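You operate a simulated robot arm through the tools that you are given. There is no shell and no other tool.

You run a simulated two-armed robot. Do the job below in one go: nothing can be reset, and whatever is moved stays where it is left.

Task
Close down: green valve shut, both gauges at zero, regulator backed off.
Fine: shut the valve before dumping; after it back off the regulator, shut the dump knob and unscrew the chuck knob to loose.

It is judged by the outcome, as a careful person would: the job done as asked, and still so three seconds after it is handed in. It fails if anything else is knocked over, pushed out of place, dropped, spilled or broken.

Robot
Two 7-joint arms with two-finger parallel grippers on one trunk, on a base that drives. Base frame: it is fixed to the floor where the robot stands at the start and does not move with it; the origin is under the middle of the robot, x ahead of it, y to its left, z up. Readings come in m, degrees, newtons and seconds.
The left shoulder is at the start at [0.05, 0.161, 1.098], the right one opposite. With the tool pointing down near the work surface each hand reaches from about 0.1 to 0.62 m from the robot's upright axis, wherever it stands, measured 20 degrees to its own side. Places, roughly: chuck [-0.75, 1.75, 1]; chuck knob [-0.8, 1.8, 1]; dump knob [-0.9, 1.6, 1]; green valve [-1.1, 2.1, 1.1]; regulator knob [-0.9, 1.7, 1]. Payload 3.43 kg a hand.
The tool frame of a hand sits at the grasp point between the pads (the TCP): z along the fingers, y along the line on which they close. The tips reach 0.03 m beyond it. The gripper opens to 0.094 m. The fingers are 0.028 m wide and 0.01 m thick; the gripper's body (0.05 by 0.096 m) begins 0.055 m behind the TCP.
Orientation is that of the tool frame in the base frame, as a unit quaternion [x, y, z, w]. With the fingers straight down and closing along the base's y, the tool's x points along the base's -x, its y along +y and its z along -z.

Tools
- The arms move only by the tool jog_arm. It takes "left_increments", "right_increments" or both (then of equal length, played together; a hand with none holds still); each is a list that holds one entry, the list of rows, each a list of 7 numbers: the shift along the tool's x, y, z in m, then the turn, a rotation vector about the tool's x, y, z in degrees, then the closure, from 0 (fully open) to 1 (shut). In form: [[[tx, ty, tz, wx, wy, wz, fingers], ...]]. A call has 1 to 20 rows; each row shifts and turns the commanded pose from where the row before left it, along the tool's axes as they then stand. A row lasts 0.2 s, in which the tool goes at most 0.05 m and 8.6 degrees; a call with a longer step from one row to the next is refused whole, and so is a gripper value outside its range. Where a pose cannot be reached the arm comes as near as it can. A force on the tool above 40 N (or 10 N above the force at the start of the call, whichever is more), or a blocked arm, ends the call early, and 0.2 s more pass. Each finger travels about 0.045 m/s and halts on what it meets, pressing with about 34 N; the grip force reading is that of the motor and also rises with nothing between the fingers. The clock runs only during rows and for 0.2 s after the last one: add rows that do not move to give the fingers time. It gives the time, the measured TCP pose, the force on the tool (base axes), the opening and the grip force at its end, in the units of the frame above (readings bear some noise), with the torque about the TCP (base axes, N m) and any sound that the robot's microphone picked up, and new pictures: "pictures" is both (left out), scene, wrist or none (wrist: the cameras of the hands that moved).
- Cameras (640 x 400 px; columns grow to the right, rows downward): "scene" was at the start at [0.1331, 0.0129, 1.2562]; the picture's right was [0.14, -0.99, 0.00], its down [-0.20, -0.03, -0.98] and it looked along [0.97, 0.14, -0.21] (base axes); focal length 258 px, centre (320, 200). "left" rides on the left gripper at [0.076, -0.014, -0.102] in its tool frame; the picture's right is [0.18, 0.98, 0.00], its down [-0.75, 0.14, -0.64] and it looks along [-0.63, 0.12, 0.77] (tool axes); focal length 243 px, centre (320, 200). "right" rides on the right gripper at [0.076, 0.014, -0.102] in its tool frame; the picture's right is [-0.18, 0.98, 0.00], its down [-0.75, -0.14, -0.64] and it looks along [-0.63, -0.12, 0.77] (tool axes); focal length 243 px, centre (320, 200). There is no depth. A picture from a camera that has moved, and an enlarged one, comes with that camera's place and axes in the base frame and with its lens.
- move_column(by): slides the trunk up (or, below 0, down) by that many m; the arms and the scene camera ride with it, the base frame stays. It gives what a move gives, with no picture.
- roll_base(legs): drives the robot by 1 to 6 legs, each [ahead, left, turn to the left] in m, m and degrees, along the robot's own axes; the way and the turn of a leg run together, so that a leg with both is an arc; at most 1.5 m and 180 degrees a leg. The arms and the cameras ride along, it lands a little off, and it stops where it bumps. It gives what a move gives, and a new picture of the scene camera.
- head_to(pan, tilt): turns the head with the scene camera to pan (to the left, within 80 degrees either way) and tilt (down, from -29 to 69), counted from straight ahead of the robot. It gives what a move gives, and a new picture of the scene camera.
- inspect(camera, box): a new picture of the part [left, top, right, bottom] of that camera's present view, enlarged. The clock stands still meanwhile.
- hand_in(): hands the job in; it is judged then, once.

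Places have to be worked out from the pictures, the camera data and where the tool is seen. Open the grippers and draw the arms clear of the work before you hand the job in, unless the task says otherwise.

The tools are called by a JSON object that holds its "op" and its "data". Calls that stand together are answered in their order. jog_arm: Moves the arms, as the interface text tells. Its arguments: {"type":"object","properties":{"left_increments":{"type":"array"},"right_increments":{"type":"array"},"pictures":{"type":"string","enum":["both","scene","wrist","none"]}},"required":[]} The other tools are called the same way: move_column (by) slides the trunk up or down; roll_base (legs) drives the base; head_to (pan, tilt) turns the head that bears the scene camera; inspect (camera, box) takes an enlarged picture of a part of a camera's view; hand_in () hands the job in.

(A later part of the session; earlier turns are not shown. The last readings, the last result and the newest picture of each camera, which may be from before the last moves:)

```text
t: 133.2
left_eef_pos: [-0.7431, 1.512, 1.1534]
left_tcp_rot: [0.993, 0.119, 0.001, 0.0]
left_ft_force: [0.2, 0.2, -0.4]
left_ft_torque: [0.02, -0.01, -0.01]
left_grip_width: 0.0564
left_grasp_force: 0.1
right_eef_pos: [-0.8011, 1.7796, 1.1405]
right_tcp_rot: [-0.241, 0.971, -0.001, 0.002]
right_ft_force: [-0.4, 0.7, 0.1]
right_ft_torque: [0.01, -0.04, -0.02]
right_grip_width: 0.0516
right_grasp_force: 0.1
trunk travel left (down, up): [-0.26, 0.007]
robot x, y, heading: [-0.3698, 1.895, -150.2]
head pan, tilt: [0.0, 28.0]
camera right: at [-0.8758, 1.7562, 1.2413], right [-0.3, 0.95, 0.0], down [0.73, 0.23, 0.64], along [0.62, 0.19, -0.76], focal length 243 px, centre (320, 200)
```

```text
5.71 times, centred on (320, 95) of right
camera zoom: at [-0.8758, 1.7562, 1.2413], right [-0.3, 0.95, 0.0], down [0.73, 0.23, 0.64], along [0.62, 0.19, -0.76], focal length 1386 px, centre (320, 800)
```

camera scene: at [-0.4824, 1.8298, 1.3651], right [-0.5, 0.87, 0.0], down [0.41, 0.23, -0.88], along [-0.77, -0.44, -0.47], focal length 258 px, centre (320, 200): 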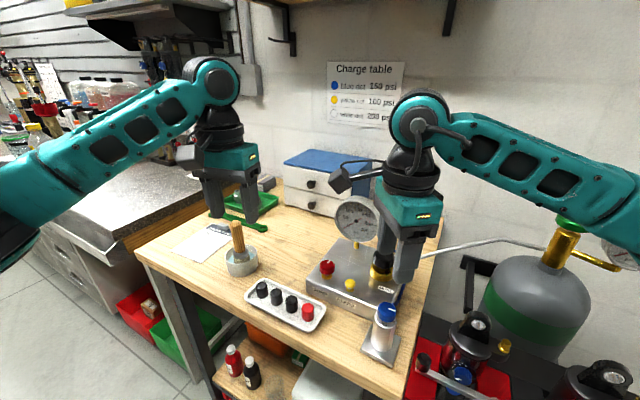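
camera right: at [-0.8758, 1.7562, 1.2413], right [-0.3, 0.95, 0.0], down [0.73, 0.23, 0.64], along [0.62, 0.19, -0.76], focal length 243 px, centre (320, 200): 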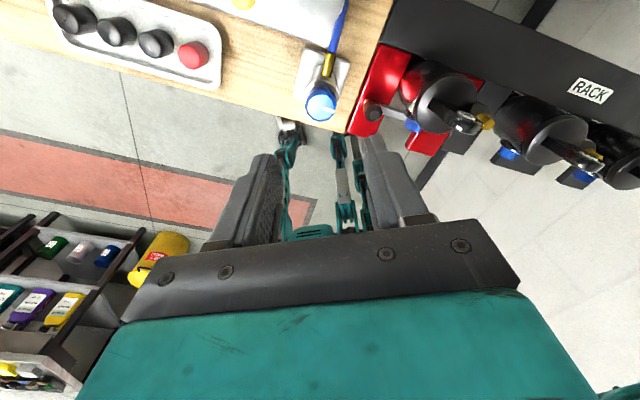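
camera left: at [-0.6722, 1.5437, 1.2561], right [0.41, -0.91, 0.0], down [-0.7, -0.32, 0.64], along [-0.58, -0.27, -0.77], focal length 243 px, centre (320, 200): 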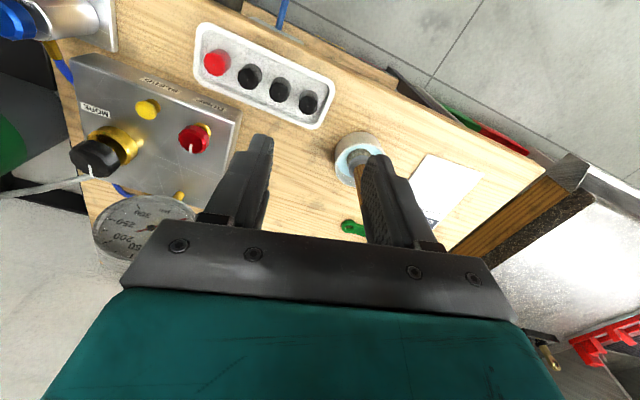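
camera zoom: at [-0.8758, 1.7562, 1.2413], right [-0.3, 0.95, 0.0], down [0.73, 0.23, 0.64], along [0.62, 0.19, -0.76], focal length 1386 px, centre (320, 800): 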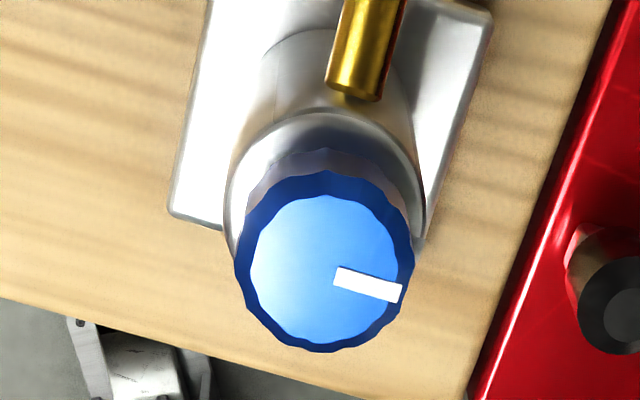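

Labels read "OPEN" (front) and "SEAL" (right, where the mark is); screwing in clockwise goes SEAL→OPEN, so unscrewing to loose is counter-clockwise. The silver top is ~13 mm below the knob, so I descend to TCP z≈1.005 at the knob centre (-0.798,1.781).

{"op": "jog_arm", "data": {"right_increments": [[[-0.0031, -0.0005, 0.027, 0, 0, 0, 0.45], [0, 0, 0.027, 0, 0, 0, 0.45], [0, 0, 0.027, 0, 0, 0, 0.45], [0, 0, 0.027, 0, 0, 0, 0.45], [0, 0, 0.027, 0, 0, 0, 0.45], [0, 0, 0, 0, 0, 0, 0.45]]], "pictures": "both"}}

{"op": "inspect", "data": {"camera": "scene", "box": [330, 230, 450, 370]}}

{"op": "inspect", "data": {"camera": "right", "box": [200, 90, 440, 240]}}

```text
t: 134.6
left_eef_pos: [-0.7426, 1.5107, 1.1523]
left_tcp_rot: [0.993, 0.12, 0.002, 0.0]
left_ft_force: [-0.2, -0.8, 0.0]
left_ft_torque: [0.0, 0.03, -0.03]
left_grip_width: 0.0564
left_grasp_force: 0.1
right_eef_pos: [-0.7973, 1.7813, 1.0048]
right_tcp_rot: [-0.243, 0.97, -0.001, 0.001]
right_ft_force: [-0.7, 0.2, -0.1]
right_ft_torque: [0.04, -0.02, 0.03]
right_grip_width: 0.0516
right_grasp_force: 0.0
trunk travel left (down, up): [-0.26, 0.007]
robot x, y, heading: [-0.3682, 1.8981, -150.1]
head pan, tilt: [0.0, 28.0]
camera scene: at [-0.4821, 1.8304, 1.3652], right [-0.5, 0.87, 0.0], down [0.41, 0.23, -0.88], along [-0.77, -0.44, -0.47], focal length 258 px, centre (320, 200)
camera right: at [-0.8718, 1.7573, 1.1058], right [-0.3, 0.95, 0.0], down [0.73, 0.23, 0.64], along [0.61, 0.19, -0.77], focal length 243 px, centre (320, 200)
```

scene: 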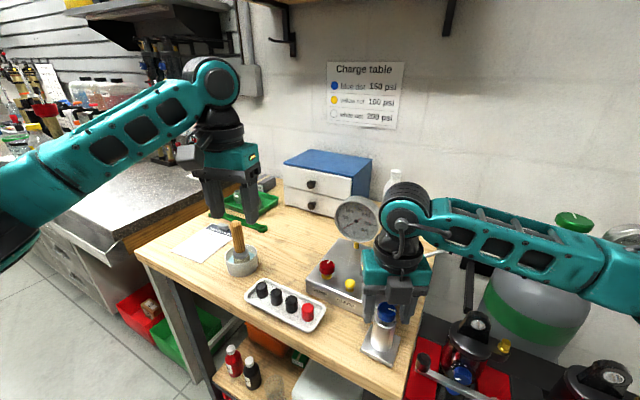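
right: 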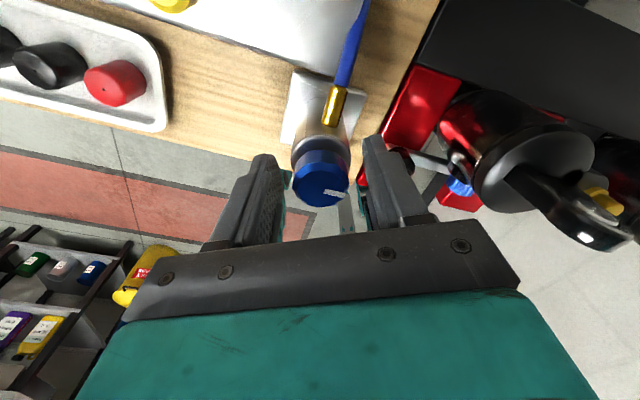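

```text
2.86 times, centred on (390, 300) of scene
camera zoom: at [-0.4821, 1.8304, 1.3652], right [-0.5, 0.87, 0.0], down [0.41, 0.23, -0.88], along [-0.77, -0.44, -0.47], focal length 736 px, centre (120, -86)
```

zoom: 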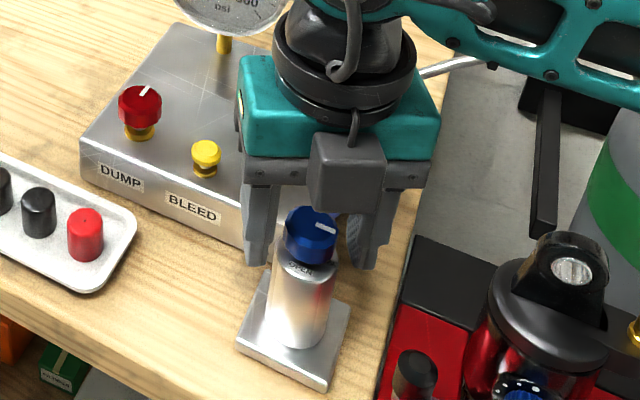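

```text
2.67 times, centred on (320, 165) of right
camera zoom: at [-0.8718, 1.7573, 1.1058], right [-0.3, 0.95, 0.0], down [0.73, 0.23, 0.64], along [0.61, 0.19, -0.77], focal length 647 px, centre (320, 293)
```

zoom: 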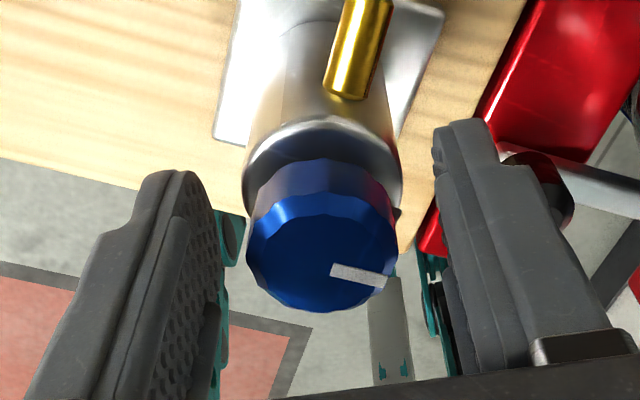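

Well aligned, no contact. I close on the chuck knob and turn counter-clockwise 24°, then check that the chuck body stays put.

{"op": "jog_arm", "data": {"right_increments": [[[0, 0, 0, 0, 0, 0, 0.6], [0, 0, 0, 0, 0, 0, 0.9], [0, 0, 0, 0, 0, 0, 0.9], [0, 0, 0, 0, 0, 0, 0.9], [0, 0, 0, 0, 0, -8, 0.9], [0, 0, 0, 0, 0, -8, 0.9], [0, 0, 0, 0, 0, -8, 0.9]]], "pictures": "both"}}

{"op": "inspect", "data": {"camera": "scene", "box": [330, 230, 450, 370]}}

```text
t: 136.2
left_eef_pos: [-0.7424, 1.5103, 1.1532]
left_tcp_rot: [0.993, 0.12, 0.0, 0.001]
left_ft_force: [0.4, 0.8, -0.2]
left_ft_torque: [0.0, 0.03, 0.0]
left_grip_width: 0.0563
left_grasp_force: 0.1
right_eef_pos: [-0.7946, 1.7804, 1.0057]
right_tcp_rot: [-0.439, 0.898, -0.001, 0.002]
right_ft_force: [1.2, -0.5, -0.5]
right_ft_torque: [0.07, 0.0, -0.31]
right_grip_width: 0.0371
right_grasp_force: 34.0
trunk travel left (down, up): [-0.26, 0.007]
robot x, y, heading: [-0.3724, 1.8955, -150.3]
head pan, tilt: [0.0, 28.0]
camera scene: at [-0.4823, 1.8303, 1.3651], right [-0.5, 0.87, 0.0], down [0.41, 0.23, -0.88], along [-0.77, -0.44, -0.47], focal length 258 px, centre (320, 200)
camera right: at [-0.8558, 1.7287, 1.1063], right [-0.66, 0.75, 0.0], down [0.57, 0.51, 0.64], along [0.48, 0.43, -0.77], focal length 243 px, centre (320, 200)
```

scene: 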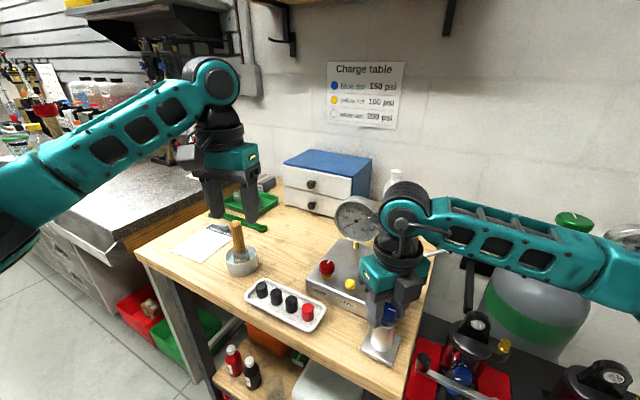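
right: 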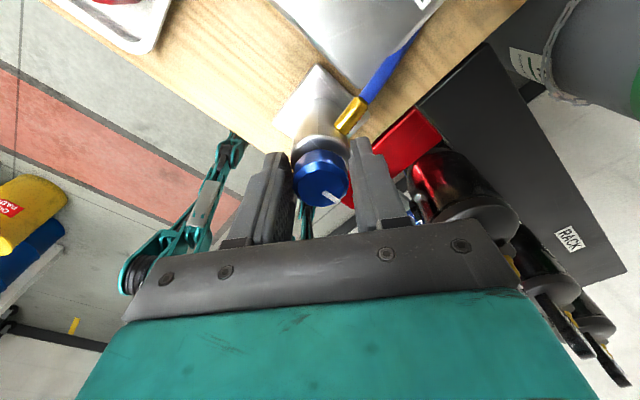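

```text
2.86 times, centred on (390, 300) of scene
camera zoom: at [-0.4823, 1.8303, 1.3651], right [-0.5, 0.87, 0.0], down [0.41, 0.23, -0.88], along [-0.77, -0.44, -0.47], focal length 736 px, centre (120, -86)
```

zoom: 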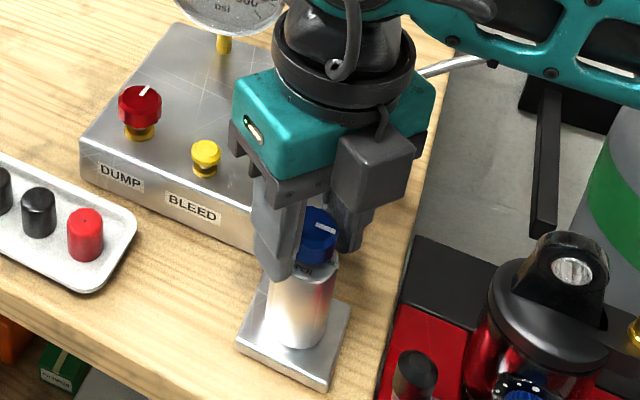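

The grip width 37 mm equals the silver body's diameter: the tips caught the body, not the knob (mark unmoved, chuck not displaced). I open, raise 9 mm so the tips are just above the body, and check.

{"op": "jog_arm", "data": {"right_increments": [[[0, 0, 0, 0, 0, 0, 0.45], [0, 0, 0, 0, 0, 0, 0.45], [0, 0, -0.0045, 0, 0, 8, 0.45], [0, 0, -0.0045, 0, 0, 8, 0.45], [0, 0, 0, 0, 0, 8, 0.45], [0, 0, 0, 0, 0, 0, 0.45]]], "pictures": "both"}}

{"op": "inspect", "data": {"camera": "right", "box": [220, 100, 420, 230]}}

{"op": "inspect", "data": {"camera": "scene", "box": [350, 270, 430, 350]}}

```text
t: 137.6
left_eef_pos: [-0.7428, 1.5109, 1.1539]
left_tcp_rot: [0.993, 0.12, 0.001, 0.0]
left_ft_force: [-0.6, -0.7, 0.0]
left_ft_torque: [0.02, -0.01, 0.01]
left_grip_width: 0.0562
left_grasp_force: 0.0
right_eef_pos: [-0.7972, 1.7793, 1.0136]
right_tcp_rot: [-0.242, 0.97, 0.0, 0.002]
right_ft_force: [0.4, 0.7, 0.4]
right_ft_torque: [-0.02, -0.02, -0.03]
right_grip_width: 0.0519
right_grasp_force: 0.1
trunk travel left (down, up): [-0.26, 0.007]
robot x, y, heading: [-0.3691, 1.894, -150.2]
head pan, tilt: [0.0, 28.0]
camera scene: at [-0.4821, 1.8304, 1.3651], right [-0.5, 0.87, 0.0], down [0.41, 0.23, -0.88], along [-0.77, -0.44, -0.47], focal length 258 px, centre (320, 200)
camera right: at [-0.8721, 1.7569, 1.1154], right [-0.3, 0.95, 0.0], down [0.73, 0.23, 0.64], along [0.62, 0.19, -0.76], focal length 243 px, centre (320, 200)
```

scene: 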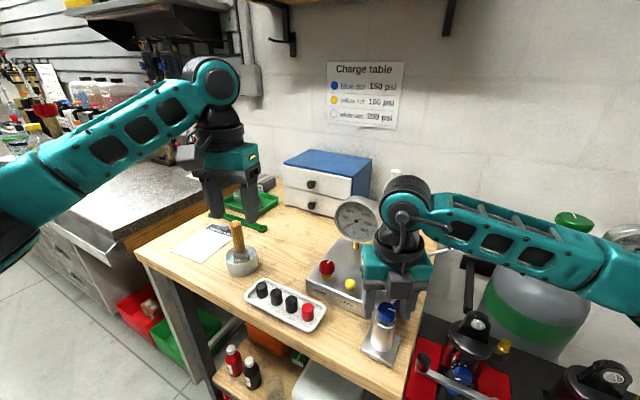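
right: 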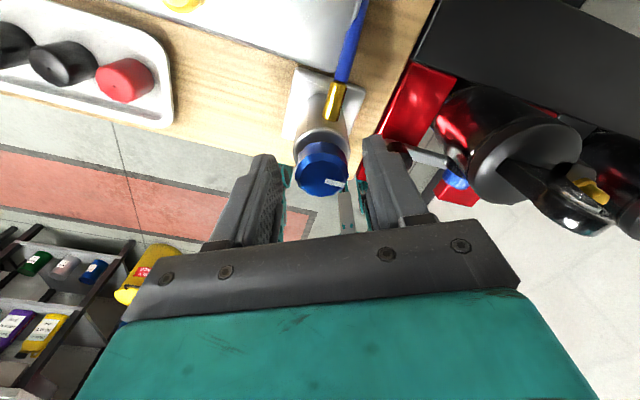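

```text
3.08 times, centred on (320, 165) of right
camera zoom: at [-0.8721, 1.7569, 1.1154], right [-0.3, 0.95, 0.0], down [0.73, 0.23, 0.64], along [0.62, 0.19, -0.76], focal length 746 px, centre (320, 308)
```

zoom: 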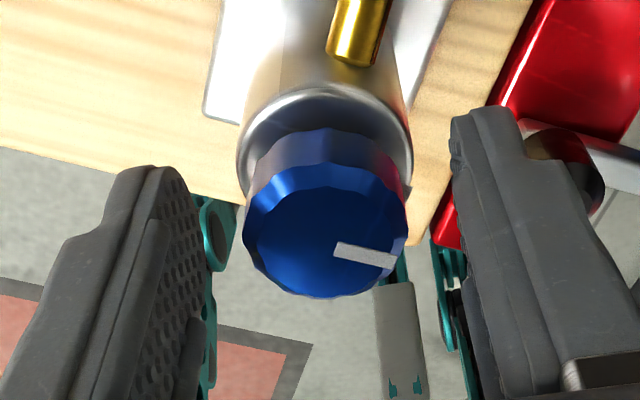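

```text
5.00 times, centred on (390, 310) of scene
camera zoom: at [-0.4821, 1.8304, 1.3651], right [-0.5, 0.87, 0.0], down [0.41, 0.23, -0.88], along [-0.77, -0.44, -0.47], focal length 1288 px, centre (-30, -350)
```

zoom: 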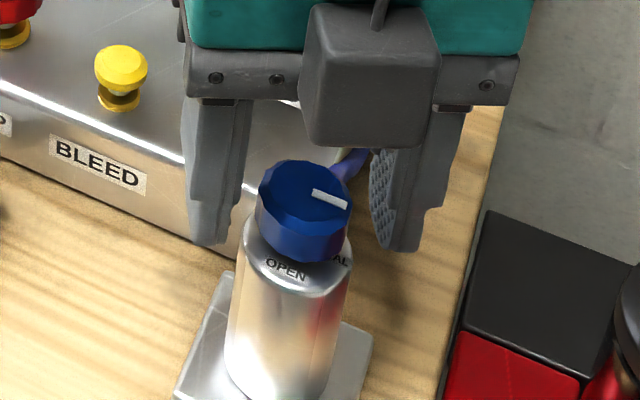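

Tips are now at the knob's lower edge, above the silver top. I nudge 1.5 mm in y, close, and turn counter-clockwise 24°.

{"op": "jog_arm", "data": {"right_increments": [[[-0.0004, 0.0015, 0, 0, 0, 0, 0.45], [0, 0, 0, 0, 0, 0, 0.6], [0, 0, 0, 0, 0, 0, 0.9], [0, 0, 0, 0, 0, 0, 0.9], [0, 0, 0, 0, 0, 0, 0.9], [0, 0, 0, 0, 0, -8, 0.9], [0, 0, 0, 0, 0, -8, 0.9], [0, 0, 0, 0, 0, -8, 0.9]]], "pictures": "both"}}

{"op": "inspect", "data": {"camera": "scene", "box": [350, 270, 430, 370]}}

```text
t: 139.4
left_eef_pos: [-0.7413, 1.5092, 1.1533]
left_tcp_rot: [0.993, 0.119, 0.0, 0.0]
left_ft_force: [0.4, -0.1, -0.1]
left_ft_torque: [0.02, 0.01, 0.01]
left_grip_width: 0.0567
left_grasp_force: 0.2
right_eef_pos: [-0.7964, 1.7805, 1.0138]
right_tcp_rot: [-0.441, 0.898, -0.001, 0.002]
right_ft_force: [7.1, -8.8, -0.6]
right_ft_torque: [-0.12, -0.23, -0.01]
right_grip_width: 0.0293
right_grasp_force: 34.3
trunk travel left (down, up): [-0.26, 0.007]
robot x, y, heading: [-0.3694, 1.8972, -150.0]
head pan, tilt: [0.0, 28.0]
camera scene: at [-0.4813, 1.8293, 1.3652], right [-0.5, 0.87, 0.0], down [0.41, 0.23, -0.88], along [-0.77, -0.44, -0.47], focal length 258 px, centre (320, 200)
camera right: at [-0.8558, 1.7289, 1.1153], right [-0.67, 0.75, 0.0], down [0.57, 0.51, 0.64], along [0.48, 0.43, -0.77], focal length 243 px, centre (320, 200)
```

scene: 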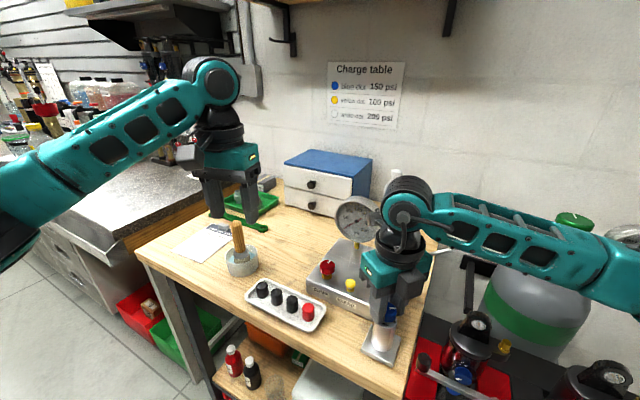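
right: 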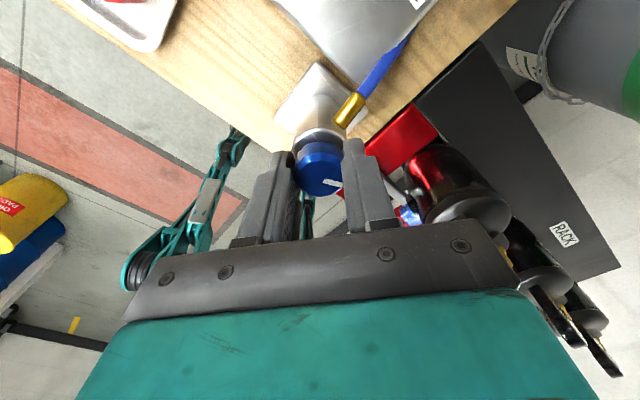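

```text
4.00 times, centred on (390, 320) of scene
camera zoom: at [-0.4813, 1.8293, 1.3652], right [-0.5, 0.87, 0.0], down [0.41, 0.23, -0.88], along [-0.77, -0.44, -0.47], focal length 1031 px, centre (40, -280)
```

zoom: 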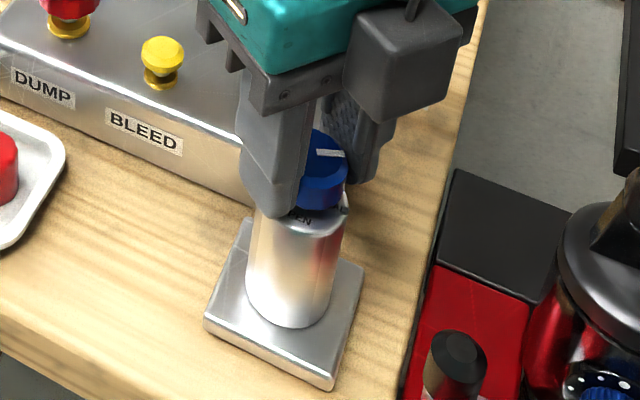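

Now the knob is held (29 mm) and follows. I continue counter-clockwise 64°.

{"op": "jog_arm", "data": {"right_increments": [[[0, 0, 0, 0, 0, -8, 0.9], [0, 0, 0, 0, 0, -8, 0.9], [0, 0, 0, 0, 0, -8, 0.9], [0, 0, 0, 0, 0, -8, 0.9], [0, 0, 0, 0, 0, -8, 0.9], [0, 0, 0, 0, 0, -8, 0.9], [0, 0, 0, 0, 0, -8, 0.9], [0, 0, 0, 0, 0, -8, 0.9]]], "pictures": "both"}}

{"op": "inspect", "data": {"camera": "scene", "box": [350, 270, 430, 370]}}

{"op": "inspect", "data": {"camera": "right", "box": [240, 120, 400, 230]}}

```text
t: 141.2
left_eef_pos: [-0.7417, 1.5109, 1.1535]
left_tcp_rot: [0.993, 0.12, 0.001, 0.0]
left_ft_force: [0.5, -0.3, 0.6]
left_ft_torque: [0.01, 0.03, -0.01]
left_grip_width: 0.0564
left_grasp_force: 0.0
right_eef_pos: [-0.7974, 1.7817, 1.0144]
right_tcp_rot: [0.849, -0.528, 0.001, 0.0]
right_ft_force: [9.6, -7.8, 0.5]
right_ft_torque: [-0.79, -0.69, 0.0]
right_grip_width: 0.0295
right_grasp_force: 34.1
trunk travel left (down, up): [-0.26, 0.007]
robot x, y, heading: [-0.3694, 1.8982, -150.1]
head pan, tilt: [0.0, 28.0]
camera scene: at [-0.4812, 1.8294, 1.3652], right [-0.5, 0.87, 0.0], down [0.41, 0.23, -0.88], along [-0.77, -0.44, -0.47], focal length 258 px, centre (320, 200)
camera right: at [-0.7768, 1.706, 1.1165], right [-0.96, -0.27, 0.0], down [-0.21, 0.74, 0.64], along [-0.17, 0.62, -0.77], focal length 243 px, centre (320, 200)
```

scene: 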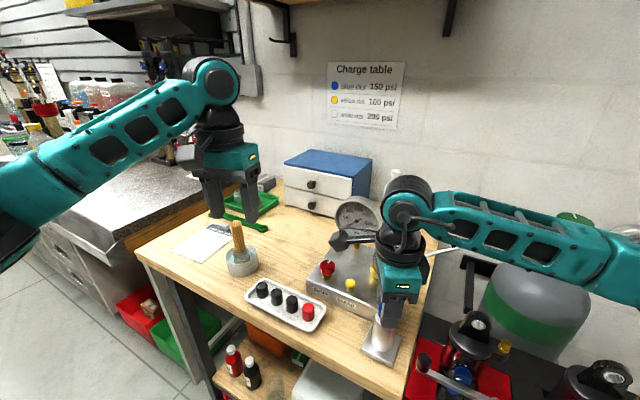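
right: 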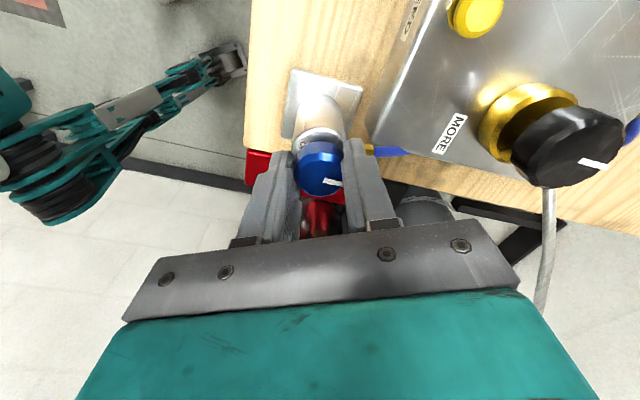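

```text
4.00 times, centred on (390, 320) of scene
camera zoom: at [-0.4812, 1.8294, 1.3652], right [-0.5, 0.87, 0.0], down [0.41, 0.23, -0.88], along [-0.77, -0.44, -0.47], focal length 1031 px, centre (40, -280)
```

zoom: 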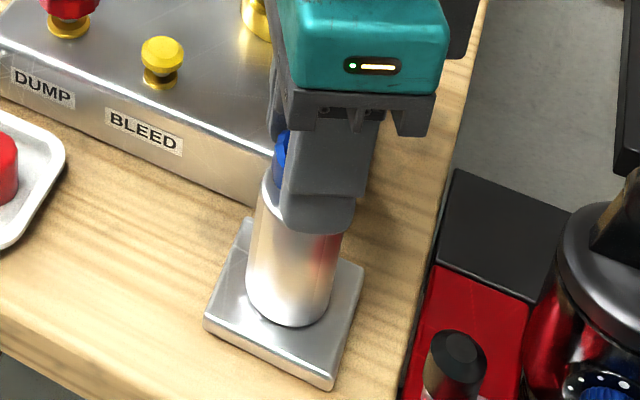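

```text
3.64 times, centred on (320, 175) of right
camera zoom: at [-0.7768, 1.706, 1.1165], right [-0.96, -0.27, 0.0], down [-0.21, 0.74, 0.64], along [-0.17, 0.62, -0.77], focal length 882 px, centre (320, 291)
```

zoom: 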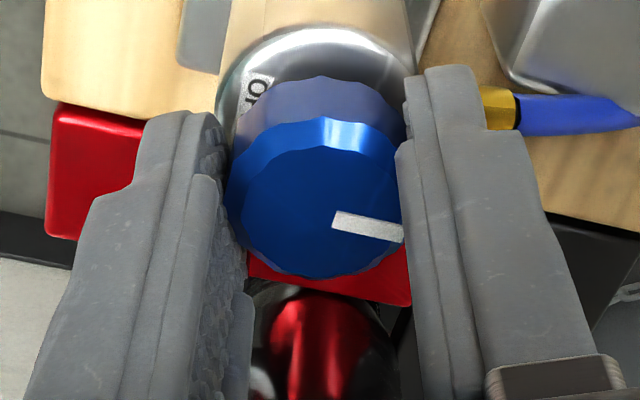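

The mark is now at ~178° and the knob still turns freely. I continue counter-clockwise 40° to see whether there is a stop here or further.

{"op": "jog_arm", "data": {"right_increments": [[[0, 0, 0, 0, 0, -8, 0.9], [0, 0, 0, 0, 0, -8, 0.9], [0, 0, 0, 0, 0, -8, 0.9], [0, 0, 0, 0, 0, -8, 0.9], [0, 0, 0, 0, 0, -8, 0.9]]], "pictures": "both"}}

{"op": "inspect", "data": {"camera": "right", "box": [240, 120, 400, 230]}}

```text
t: 142.4
left_eef_pos: [-0.742, 1.5117, 1.1541]
left_tcp_rot: [0.993, 0.121, 0.001, 0.0]
left_ft_force: [0.1, 0.5, 0.8]
left_ft_torque: [-0.01, 0.05, -0.03]
left_grip_width: 0.0565
left_grasp_force: 0.1
right_eef_pos: [-0.7974, 1.7823, 1.0139]
right_tcp_rot: [0.979, -0.206, 0.002, 0.0]
right_ft_force: [10.5, -3.1, -0.3]
right_ft_torque: [-0.2, -0.62, -0.37]
right_grip_width: 0.0294
right_grasp_force: 33.5
trunk travel left (down, up): [-0.26, 0.007]
robot x, y, heading: [-0.3711, 1.8954, -149.9]
head pan, tilt: [0.0, 28.0]
camera scene: at [-0.4812, 1.8301, 1.3652], right [-0.5, 0.87, 0.0], down [0.41, 0.23, -0.88], along [-0.77, -0.44, -0.47], focal length 258 px, centre (320, 200)
camera right: at [-0.7345, 1.7375, 1.116], right [-0.57, -0.82, 0.0], down [-0.63, 0.43, 0.64], along [-0.53, 0.36, -0.77], focal length 243 px, centre (320, 200)
```

scene: 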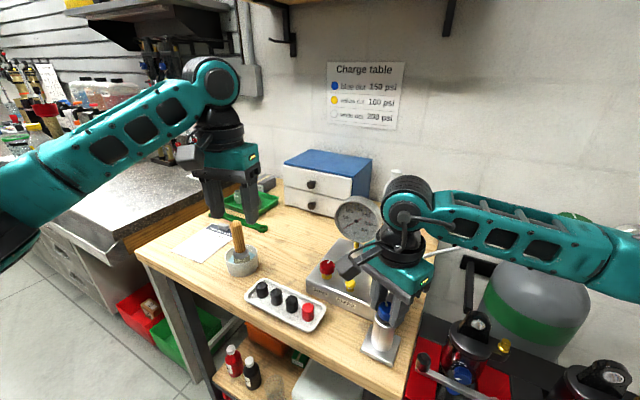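
right: 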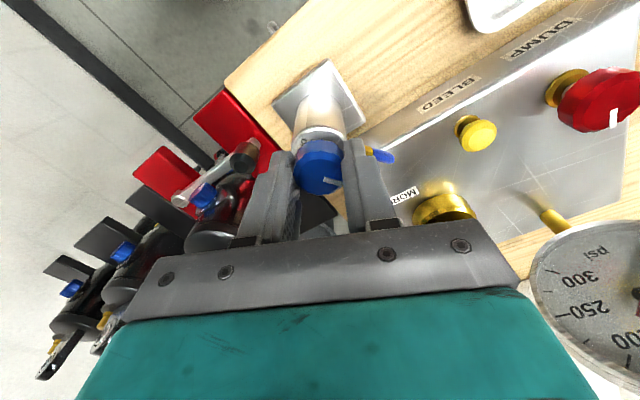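

```text
3.64 times, centred on (320, 175) of right
camera zoom: at [-0.7345, 1.7375, 1.116], right [-0.57, -0.82, 0.0], down [-0.63, 0.43, 0.64], along [-0.53, 0.36, -0.77], focal length 882 px, centre (320, 291)
```

zoom: 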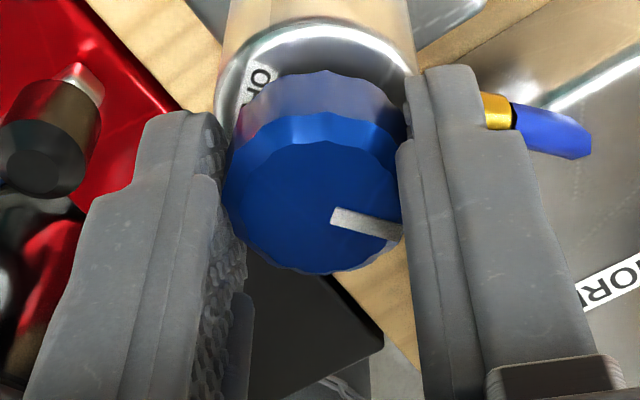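

The mark is at ~211° and a reaction torque (-0.37 N m) now shows, perhaps the loose stop. I turn another 32° counter-clockwise to confirm it no longer follows.

{"op": "jog_arm", "data": {"right_increments": [[[0, 0, 0, 0, 0, -8, 0.9], [0, 0, 0, 0, 0, -8, 0.9], [0, 0, 0, 0, 0, -8, 0.9], [0, 0, 0, 0, 0, -8, 0.9]]], "pictures": "both"}}

{"op": "inspect", "data": {"camera": "right", "box": [240, 120, 400, 230]}}

```text
t: 143.4
left_eef_pos: [-0.7412, 1.5104, 1.1532]
left_tcp_rot: [0.993, 0.12, 0.001, -0.001]
left_ft_force: [-0.5, 0.5, 0.0]
left_ft_torque: [-0.01, -0.03, -0.04]
left_grip_width: 0.0563
left_grasp_force: 0.1
right_eef_pos: [-0.7969, 1.7815, 1.0141]
right_tcp_rot: [0.997, 0.071, 0.001, 0.0]
right_ft_force: [5.0, 0.9, -0.6]
right_ft_torque: [-0.12, -0.23, -0.37]
right_grip_width: 0.0296
right_grasp_force: 33.8
trunk travel left (down, up): [-0.26, 0.007]
robot x, y, heading: [-0.3671, 1.8955, -150.1]
head pan, tilt: [0.0, 28.0]
camera scene: at [-0.4817, 1.8304, 1.3652], right [-0.5, 0.87, 0.0], down [0.41, 0.23, -0.88], along [-0.77, -0.44, -0.47], focal length 258 px, centre (320, 200)
camera right: at [-0.721, 1.7779, 1.1159], right [-0.04, -1.0, 0.0], down [-0.77, 0.03, 0.64], along [-0.64, 0.03, -0.77], focal length 243 px, centre (320, 200)
```

scene: 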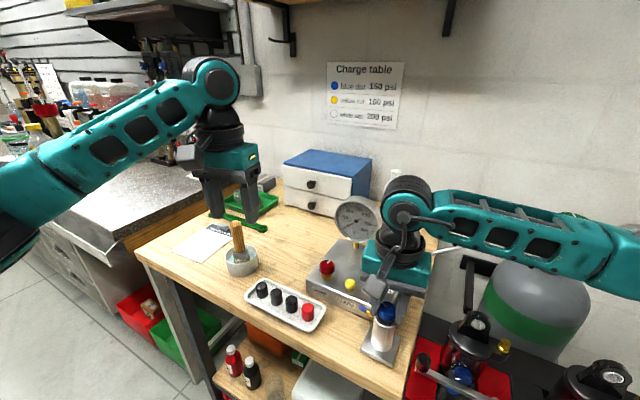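
right: 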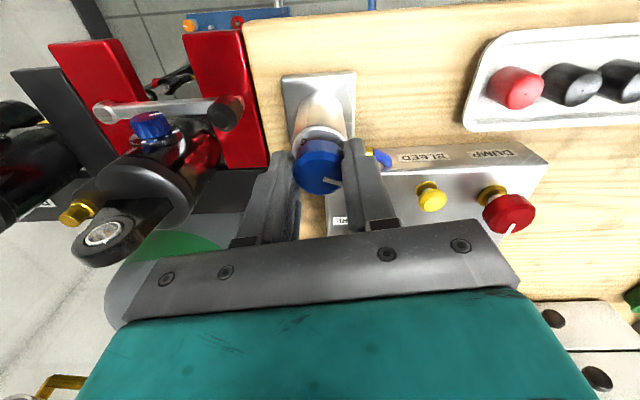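

```text
3.64 times, centred on (320, 175) of right
camera zoom: at [-0.721, 1.7779, 1.1159], right [-0.04, -1.0, 0.0], down [-0.77, 0.03, 0.64], along [-0.64, 0.03, -0.77], focal length 882 px, centre (320, 291)
```

zoom: 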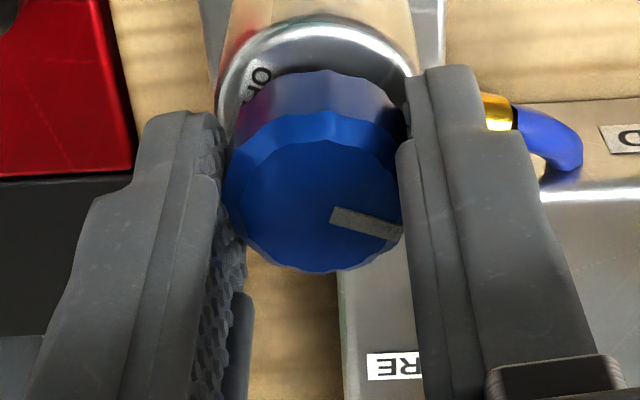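

The hose fitting and the "OPEN" label now keep the same place relative to the hand, so beyond ~178° the chuck body itself may have been turning with the knob (its stop reached). I stop and look closely at the chuck's base plate and hose.

{"op": "inspect", "data": {"camera": "scene", "box": [330, 260, 430, 380]}}

{"op": "inspect", "data": {"camera": "right", "box": [220, 40, 440, 240]}}

```text
3.33 times, centred on (380, 320) of scene
camera zoom: at [-0.4817, 1.8304, 1.3652], right [-0.5, 0.87, 0.0], down [0.41, 0.23, -0.88], along [-0.77, -0.44, -0.47], focal length 859 px, centre (120, -200)
```

zoom: 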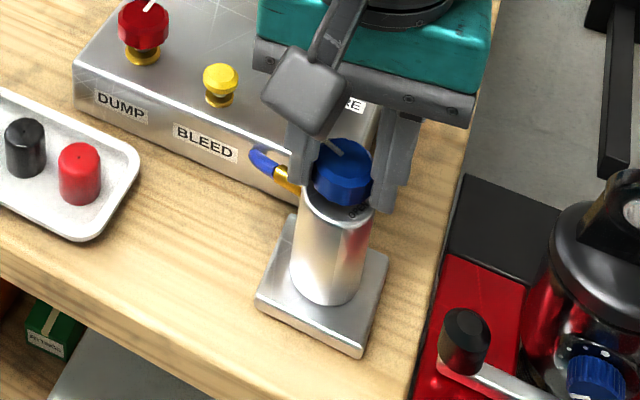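

```text
2.00 times, centred on (330, 140) of right
camera zoom: at [-0.721, 1.7779, 1.1159], right [-0.04, -1.0, 0.0], down [-0.77, 0.03, 0.64], along [-0.64, 0.03, -0.77], focal length 485 px, centre (300, 320)
```

zoom: 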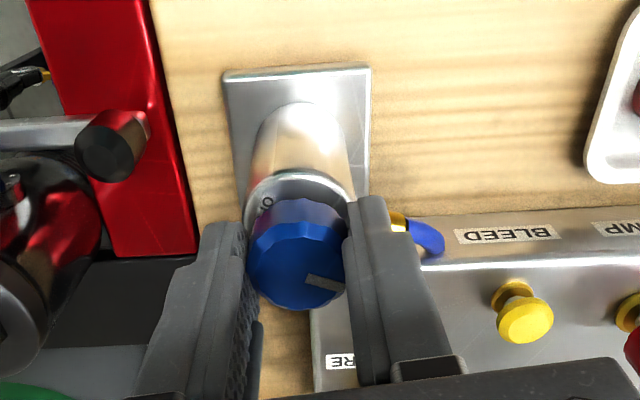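

Computing the fitting's direction in each view: 181° until the knob reached its stop (mark ≈178°), then 221° and 254°. So the knob is fully unscrewed, but the last 72° turned the chuck's cylinder on its stand. I'll undo that: release the knob, yaw to -35°, and then grip the silver body lower to turn it back clockwise by the same amount.

{"op": "jog_arm", "data": {"right_increments": [[[0, 0, 0, 0, 0, 0, 0.45], [0, 0, 0, 0, 0, 0, 0.45], [0, 0, -0.02, 0, 0, 0, 0.45], [0, 0, 0, 0, 0, -7.8, 0.45], [0, 0, 0, 0, 0, -7.8, 0.45], [0, 0, 0, 0, 0, -7.8, 0.45], [0, 0, 0, 0, 0, -7.8, 0.45], [0, 0, 0, 0, 0, -7.8, 0.45], [0, 0, 0, 0, 0, -7.8, 0.45], [0, 0, 0, 0, 0, 0, 0.45]]], "pictures": "both"}}

{"op": "inspect", "data": {"camera": "right", "box": [220, 40, 440, 240]}}

{"op": "inspect", "data": {"camera": "scene", "box": [330, 250, 430, 370]}}

```text
t: 145.6
left_eef_pos: [-0.7424, 1.5103, 1.1522]
left_tcp_rot: [0.993, 0.12, 0.001, 0.0]
left_ft_force: [0.2, 1.0, 0.4]
left_ft_torque: [0.01, -0.02, 0.0]
left_grip_width: 0.0565
left_grasp_force: 0.0
right_eef_pos: [-0.7988, 1.7817, 1.0336]
right_tcp_rot: [0.887, 0.462, 0.002, 0.001]
right_ft_force: [-0.1, 0.4, 0.8]
right_ft_torque: [0.0, 0.02, 0.02]
right_grip_width: 0.0518
right_grasp_force: 0.0
trunk travel left (down, up): [-0.26, 0.007]
robot x, y, heading: [-0.3706, 1.8998, -150.3]
head pan, tilt: [0.0, 28.0]
camera scene: at [-0.4822, 1.8304, 1.3651], right [-0.5, 0.87, 0.0], down [0.41, 0.23, -0.88], along [-0.77, -0.44, -0.47], focal length 258 px, centre (320, 200)
camera right: at [-0.7433, 1.8362, 1.1362], right [0.7, -0.71, 0.0], down [-0.55, -0.54, 0.64], along [-0.46, -0.45, -0.77], focal length 243 px, centre (320, 200)
```

scene: 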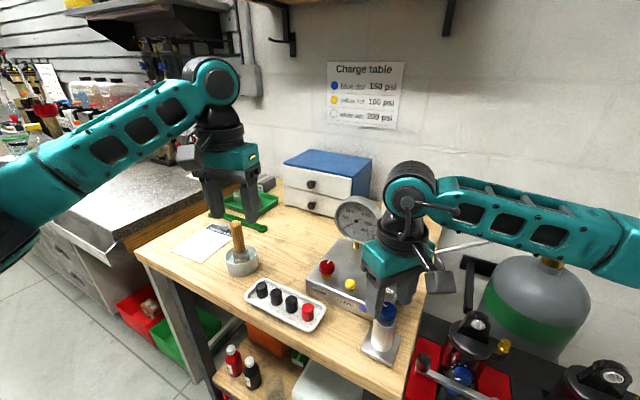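
right: 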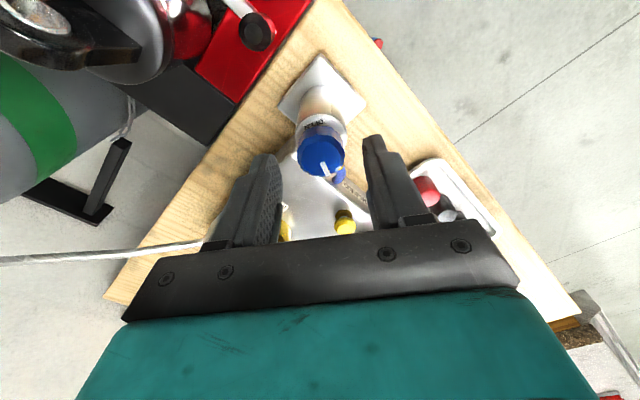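

```text
2.00 times, centred on (330, 140) of right
camera zoom: at [-0.7433, 1.8362, 1.1362], right [0.7, -0.71, 0.0], down [-0.55, -0.54, 0.64], along [-0.46, -0.45, -0.77], focal length 485 px, centre (300, 320)
```

zoom: 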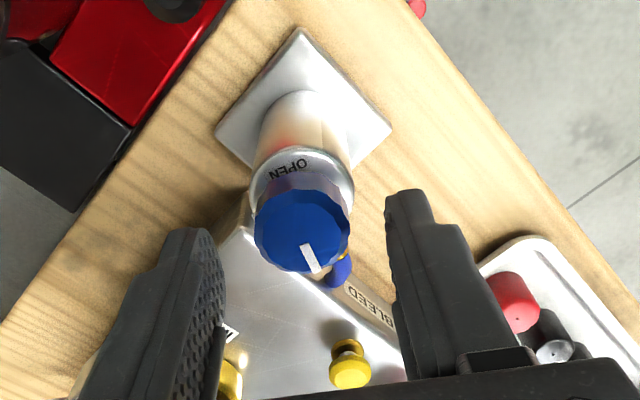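

```text
3.33 times, centred on (380, 310) of scene
camera zoom: at [-0.4822, 1.8304, 1.3651], right [-0.5, 0.87, 0.0], down [0.41, 0.23, -0.88], along [-0.77, -0.44, -0.47], focal length 859 px, centre (120, -167)
```

zoom: 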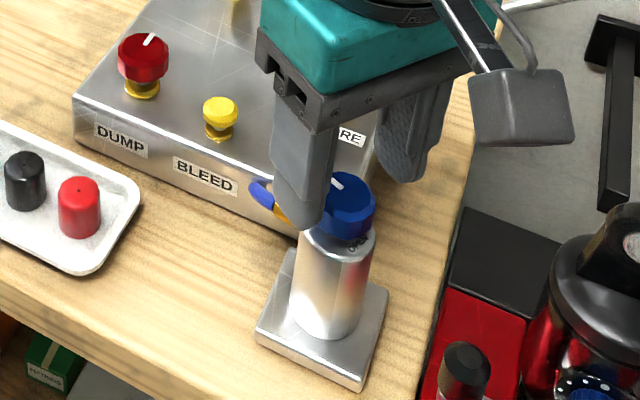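

The view confirms: label OPEN and fitting are turned ~70° on the stand, the stand plate is unmoved. I check the hose with the left camera before turning the body back.

{"op": "inspect", "data": {"camera": "left", "box": [0, 0, 240, 260]}}

{"op": "inspect", "data": {"camera": "right", "box": [160, 100, 400, 260]}}

```text
1.54 times, centred on (120, 130) of left
camera zoom: at [-0.6719, 1.5443, 1.2564], right [0.41, -0.91, 0.0], down [-0.7, -0.32, 0.64], along [-0.58, -0.27, -0.77], focal length 373 px, centre (628, 308)
```

zoom: 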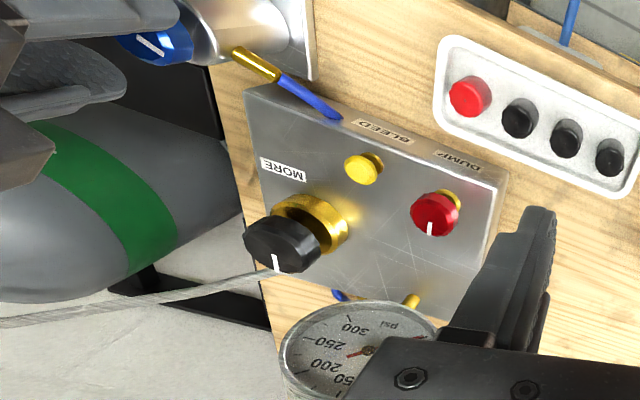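

```text
2.50 times, centred on (280, 180) of right
camera zoom: at [-0.7433, 1.8362, 1.1362], right [0.7, -0.71, 0.0], down [-0.55, -0.54, 0.64], along [-0.46, -0.45, -0.77], focal length 606 px, centre (420, 250)
```

zoom: 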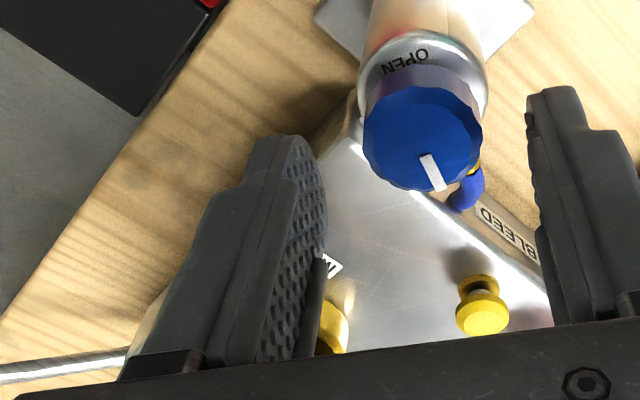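

The hose piece turned with the body and now points ~253° (originally ~184°; mark now 248° vs 178° at the stop), so the body must go back ≈69° clockwise. I descend to TCP z≈0.987 and close on the silver body, fingers ~70° away from the fitting.

{"op": "jog_arm", "data": {"right_increments": [[[0, 0, 0.0235, 0, 0, 0, 0.45], [0, 0, 0.023, 0, 0, 0, 0.45], [0, 0, 0, 0, 0, 0, 0.45], [0, 0, 0, 0, 0, 0, 0.55], [0, 0, 0, 0, 0, 0, 0.8], [0, 0, 0, 0, 0, 0, 0.9]]], "pictures": "both"}}

{"op": "inspect", "data": {"camera": "right", "box": [220, 60, 420, 240]}}

```text
t: 147.0
left_eef_pos: [-0.7428, 1.5109, 1.1545]
left_tcp_rot: [0.993, 0.12, 0.001, 0.001]
left_ft_force: [0.3, -0.4, -0.6]
left_ft_torque: [0.0, 0.01, 0.02]
left_grip_width: 0.0563
left_grasp_force: 0.0
right_eef_pos: [-0.7958, 1.7813, 0.9867]
right_tcp_rot: [0.888, 0.46, 0.001, 0.0]
right_ft_force: [-3.2, 2.3, 0.5]
right_ft_torque: [-0.1, -0.06, -0.03]
right_grip_width: 0.0368
right_grasp_force: 33.9
trunk travel left (down, up): [-0.26, 0.007]
robot x, y, heading: [-0.3669, 1.898, -150.1]
head pan, tilt: [0.0, 28.0]
camera scene: at [-0.4826, 1.8306, 1.3651], right [-0.5, 0.87, 0.0], down [0.41, 0.23, -0.88], along [-0.77, -0.44, -0.47], focal length 258 px, centre (320, 200)
camera right: at [-0.7425, 1.8352, 1.0889], right [0.7, -0.72, 0.0], down [-0.55, -0.53, 0.64], along [-0.46, -0.45, -0.77], focal length 243 px, centre (320, 200)
```

scene: 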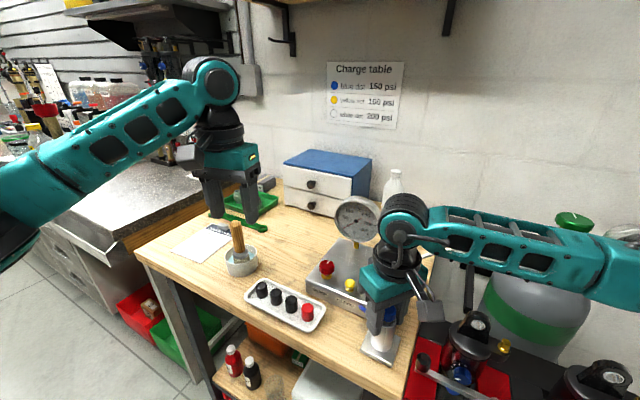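
right: 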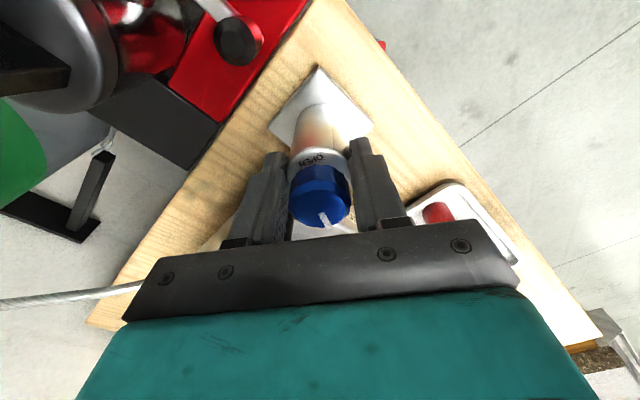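

```text
2.22 times, centred on (320, 150) of right
camera zoom: at [-0.7425, 1.8352, 1.0889], right [0.7, -0.72, 0.0], down [-0.55, -0.53, 0.64], along [-0.46, -0.45, -0.77], focal length 539 px, centre (320, 311)
```

zoom: 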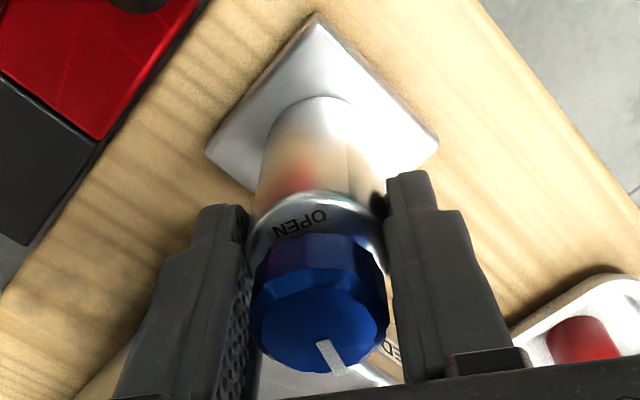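

I hold the silver body (36.8 mm). I turn it clockwise 24° and check that it follows upright.

{"op": "jog_arm", "data": {"right_increments": [[[0, 0, 0, 0, 0, 8, 0.9], [0, 0, 0, 0, 0, 8, 0.9], [0, 0, 0, 0, 0, 8, 0.9]]], "pictures": "both"}}

{"op": "inspect", "data": {"camera": "right", "box": [220, 60, 420, 240]}}

{"op": "inspect", "data": {"camera": "left", "box": [0, 0, 140, 80]}}

```text
t: 147.8
left_eef_pos: [-0.7419, 1.5122, 1.1542]
left_tcp_rot: [0.993, 0.121, 0.001, 0.001]
left_ft_force: [-0.4, 0.8, 0.3]
left_ft_torque: [0.0, -0.01, 0.03]
left_grip_width: 0.0563
left_grasp_force: 0.0
right_eef_pos: [-0.7973, 1.7814, 0.9862]
right_tcp_rot: [0.964, 0.266, 0.002, 0.0]
right_ft_force: [-2.0, 3.8, -0.4]
right_ft_torque: [0.22, -0.19, 0.37]
right_grip_width: 0.0368
right_grasp_force: 33.6
trunk travel left (down, up): [-0.26, 0.007]
robot x, y, heading: [-0.3682, 1.8927, -150.1]
head pan, tilt: [0.0, 28.0]
camera scene: at [-0.4825, 1.8308, 1.3651], right [-0.5, 0.87, 0.0], down [0.41, 0.23, -0.88], along [-0.77, -0.44, -0.47], focal length 258 px, centre (320, 200)
camera right: at [-0.7253, 1.8079, 1.0889], right [0.34, -0.94, 0.0], down [-0.72, -0.26, 0.64], along [-0.6, -0.22, -0.77], focal length 243 px, centre (320, 200)
```

scene: 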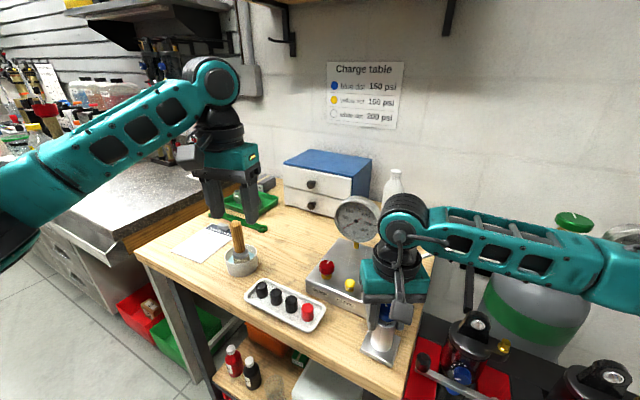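
right: 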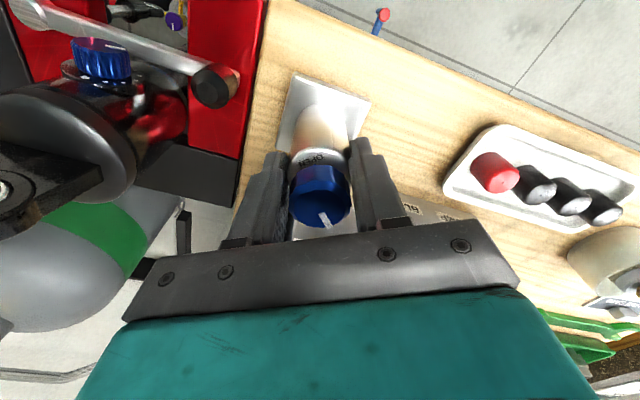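

```text
2.22 times, centred on (320, 150) of right
camera zoom: at [-0.7253, 1.8079, 1.0889], right [0.34, -0.94, 0.0], down [-0.72, -0.26, 0.64], along [-0.6, -0.22, -0.77], focal length 539 px, centre (320, 311)
```

zoom: 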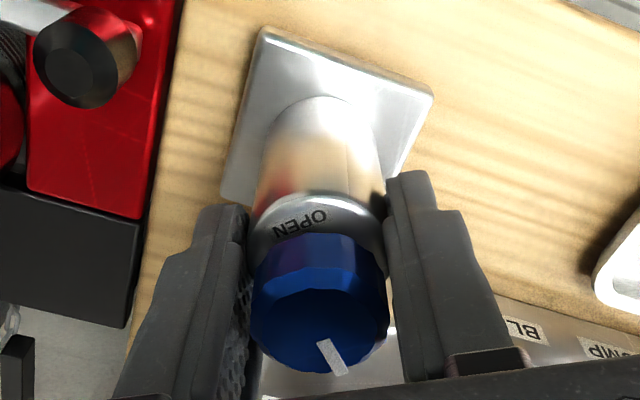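

```text
4.57 times, centred on (70, 40) of left
camera zoom: at [-0.6722, 1.5446, 1.2564], right [0.41, -0.91, 0.0], down [-0.7, -0.32, 0.64], along [-0.58, -0.27, -0.77], focal length 1109 px, centre (1463, 931)
```

zoom: 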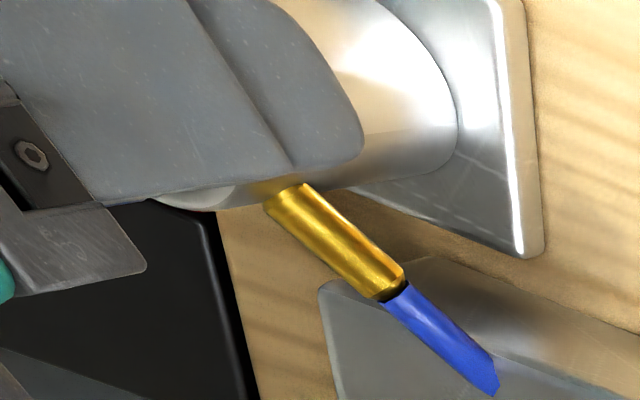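

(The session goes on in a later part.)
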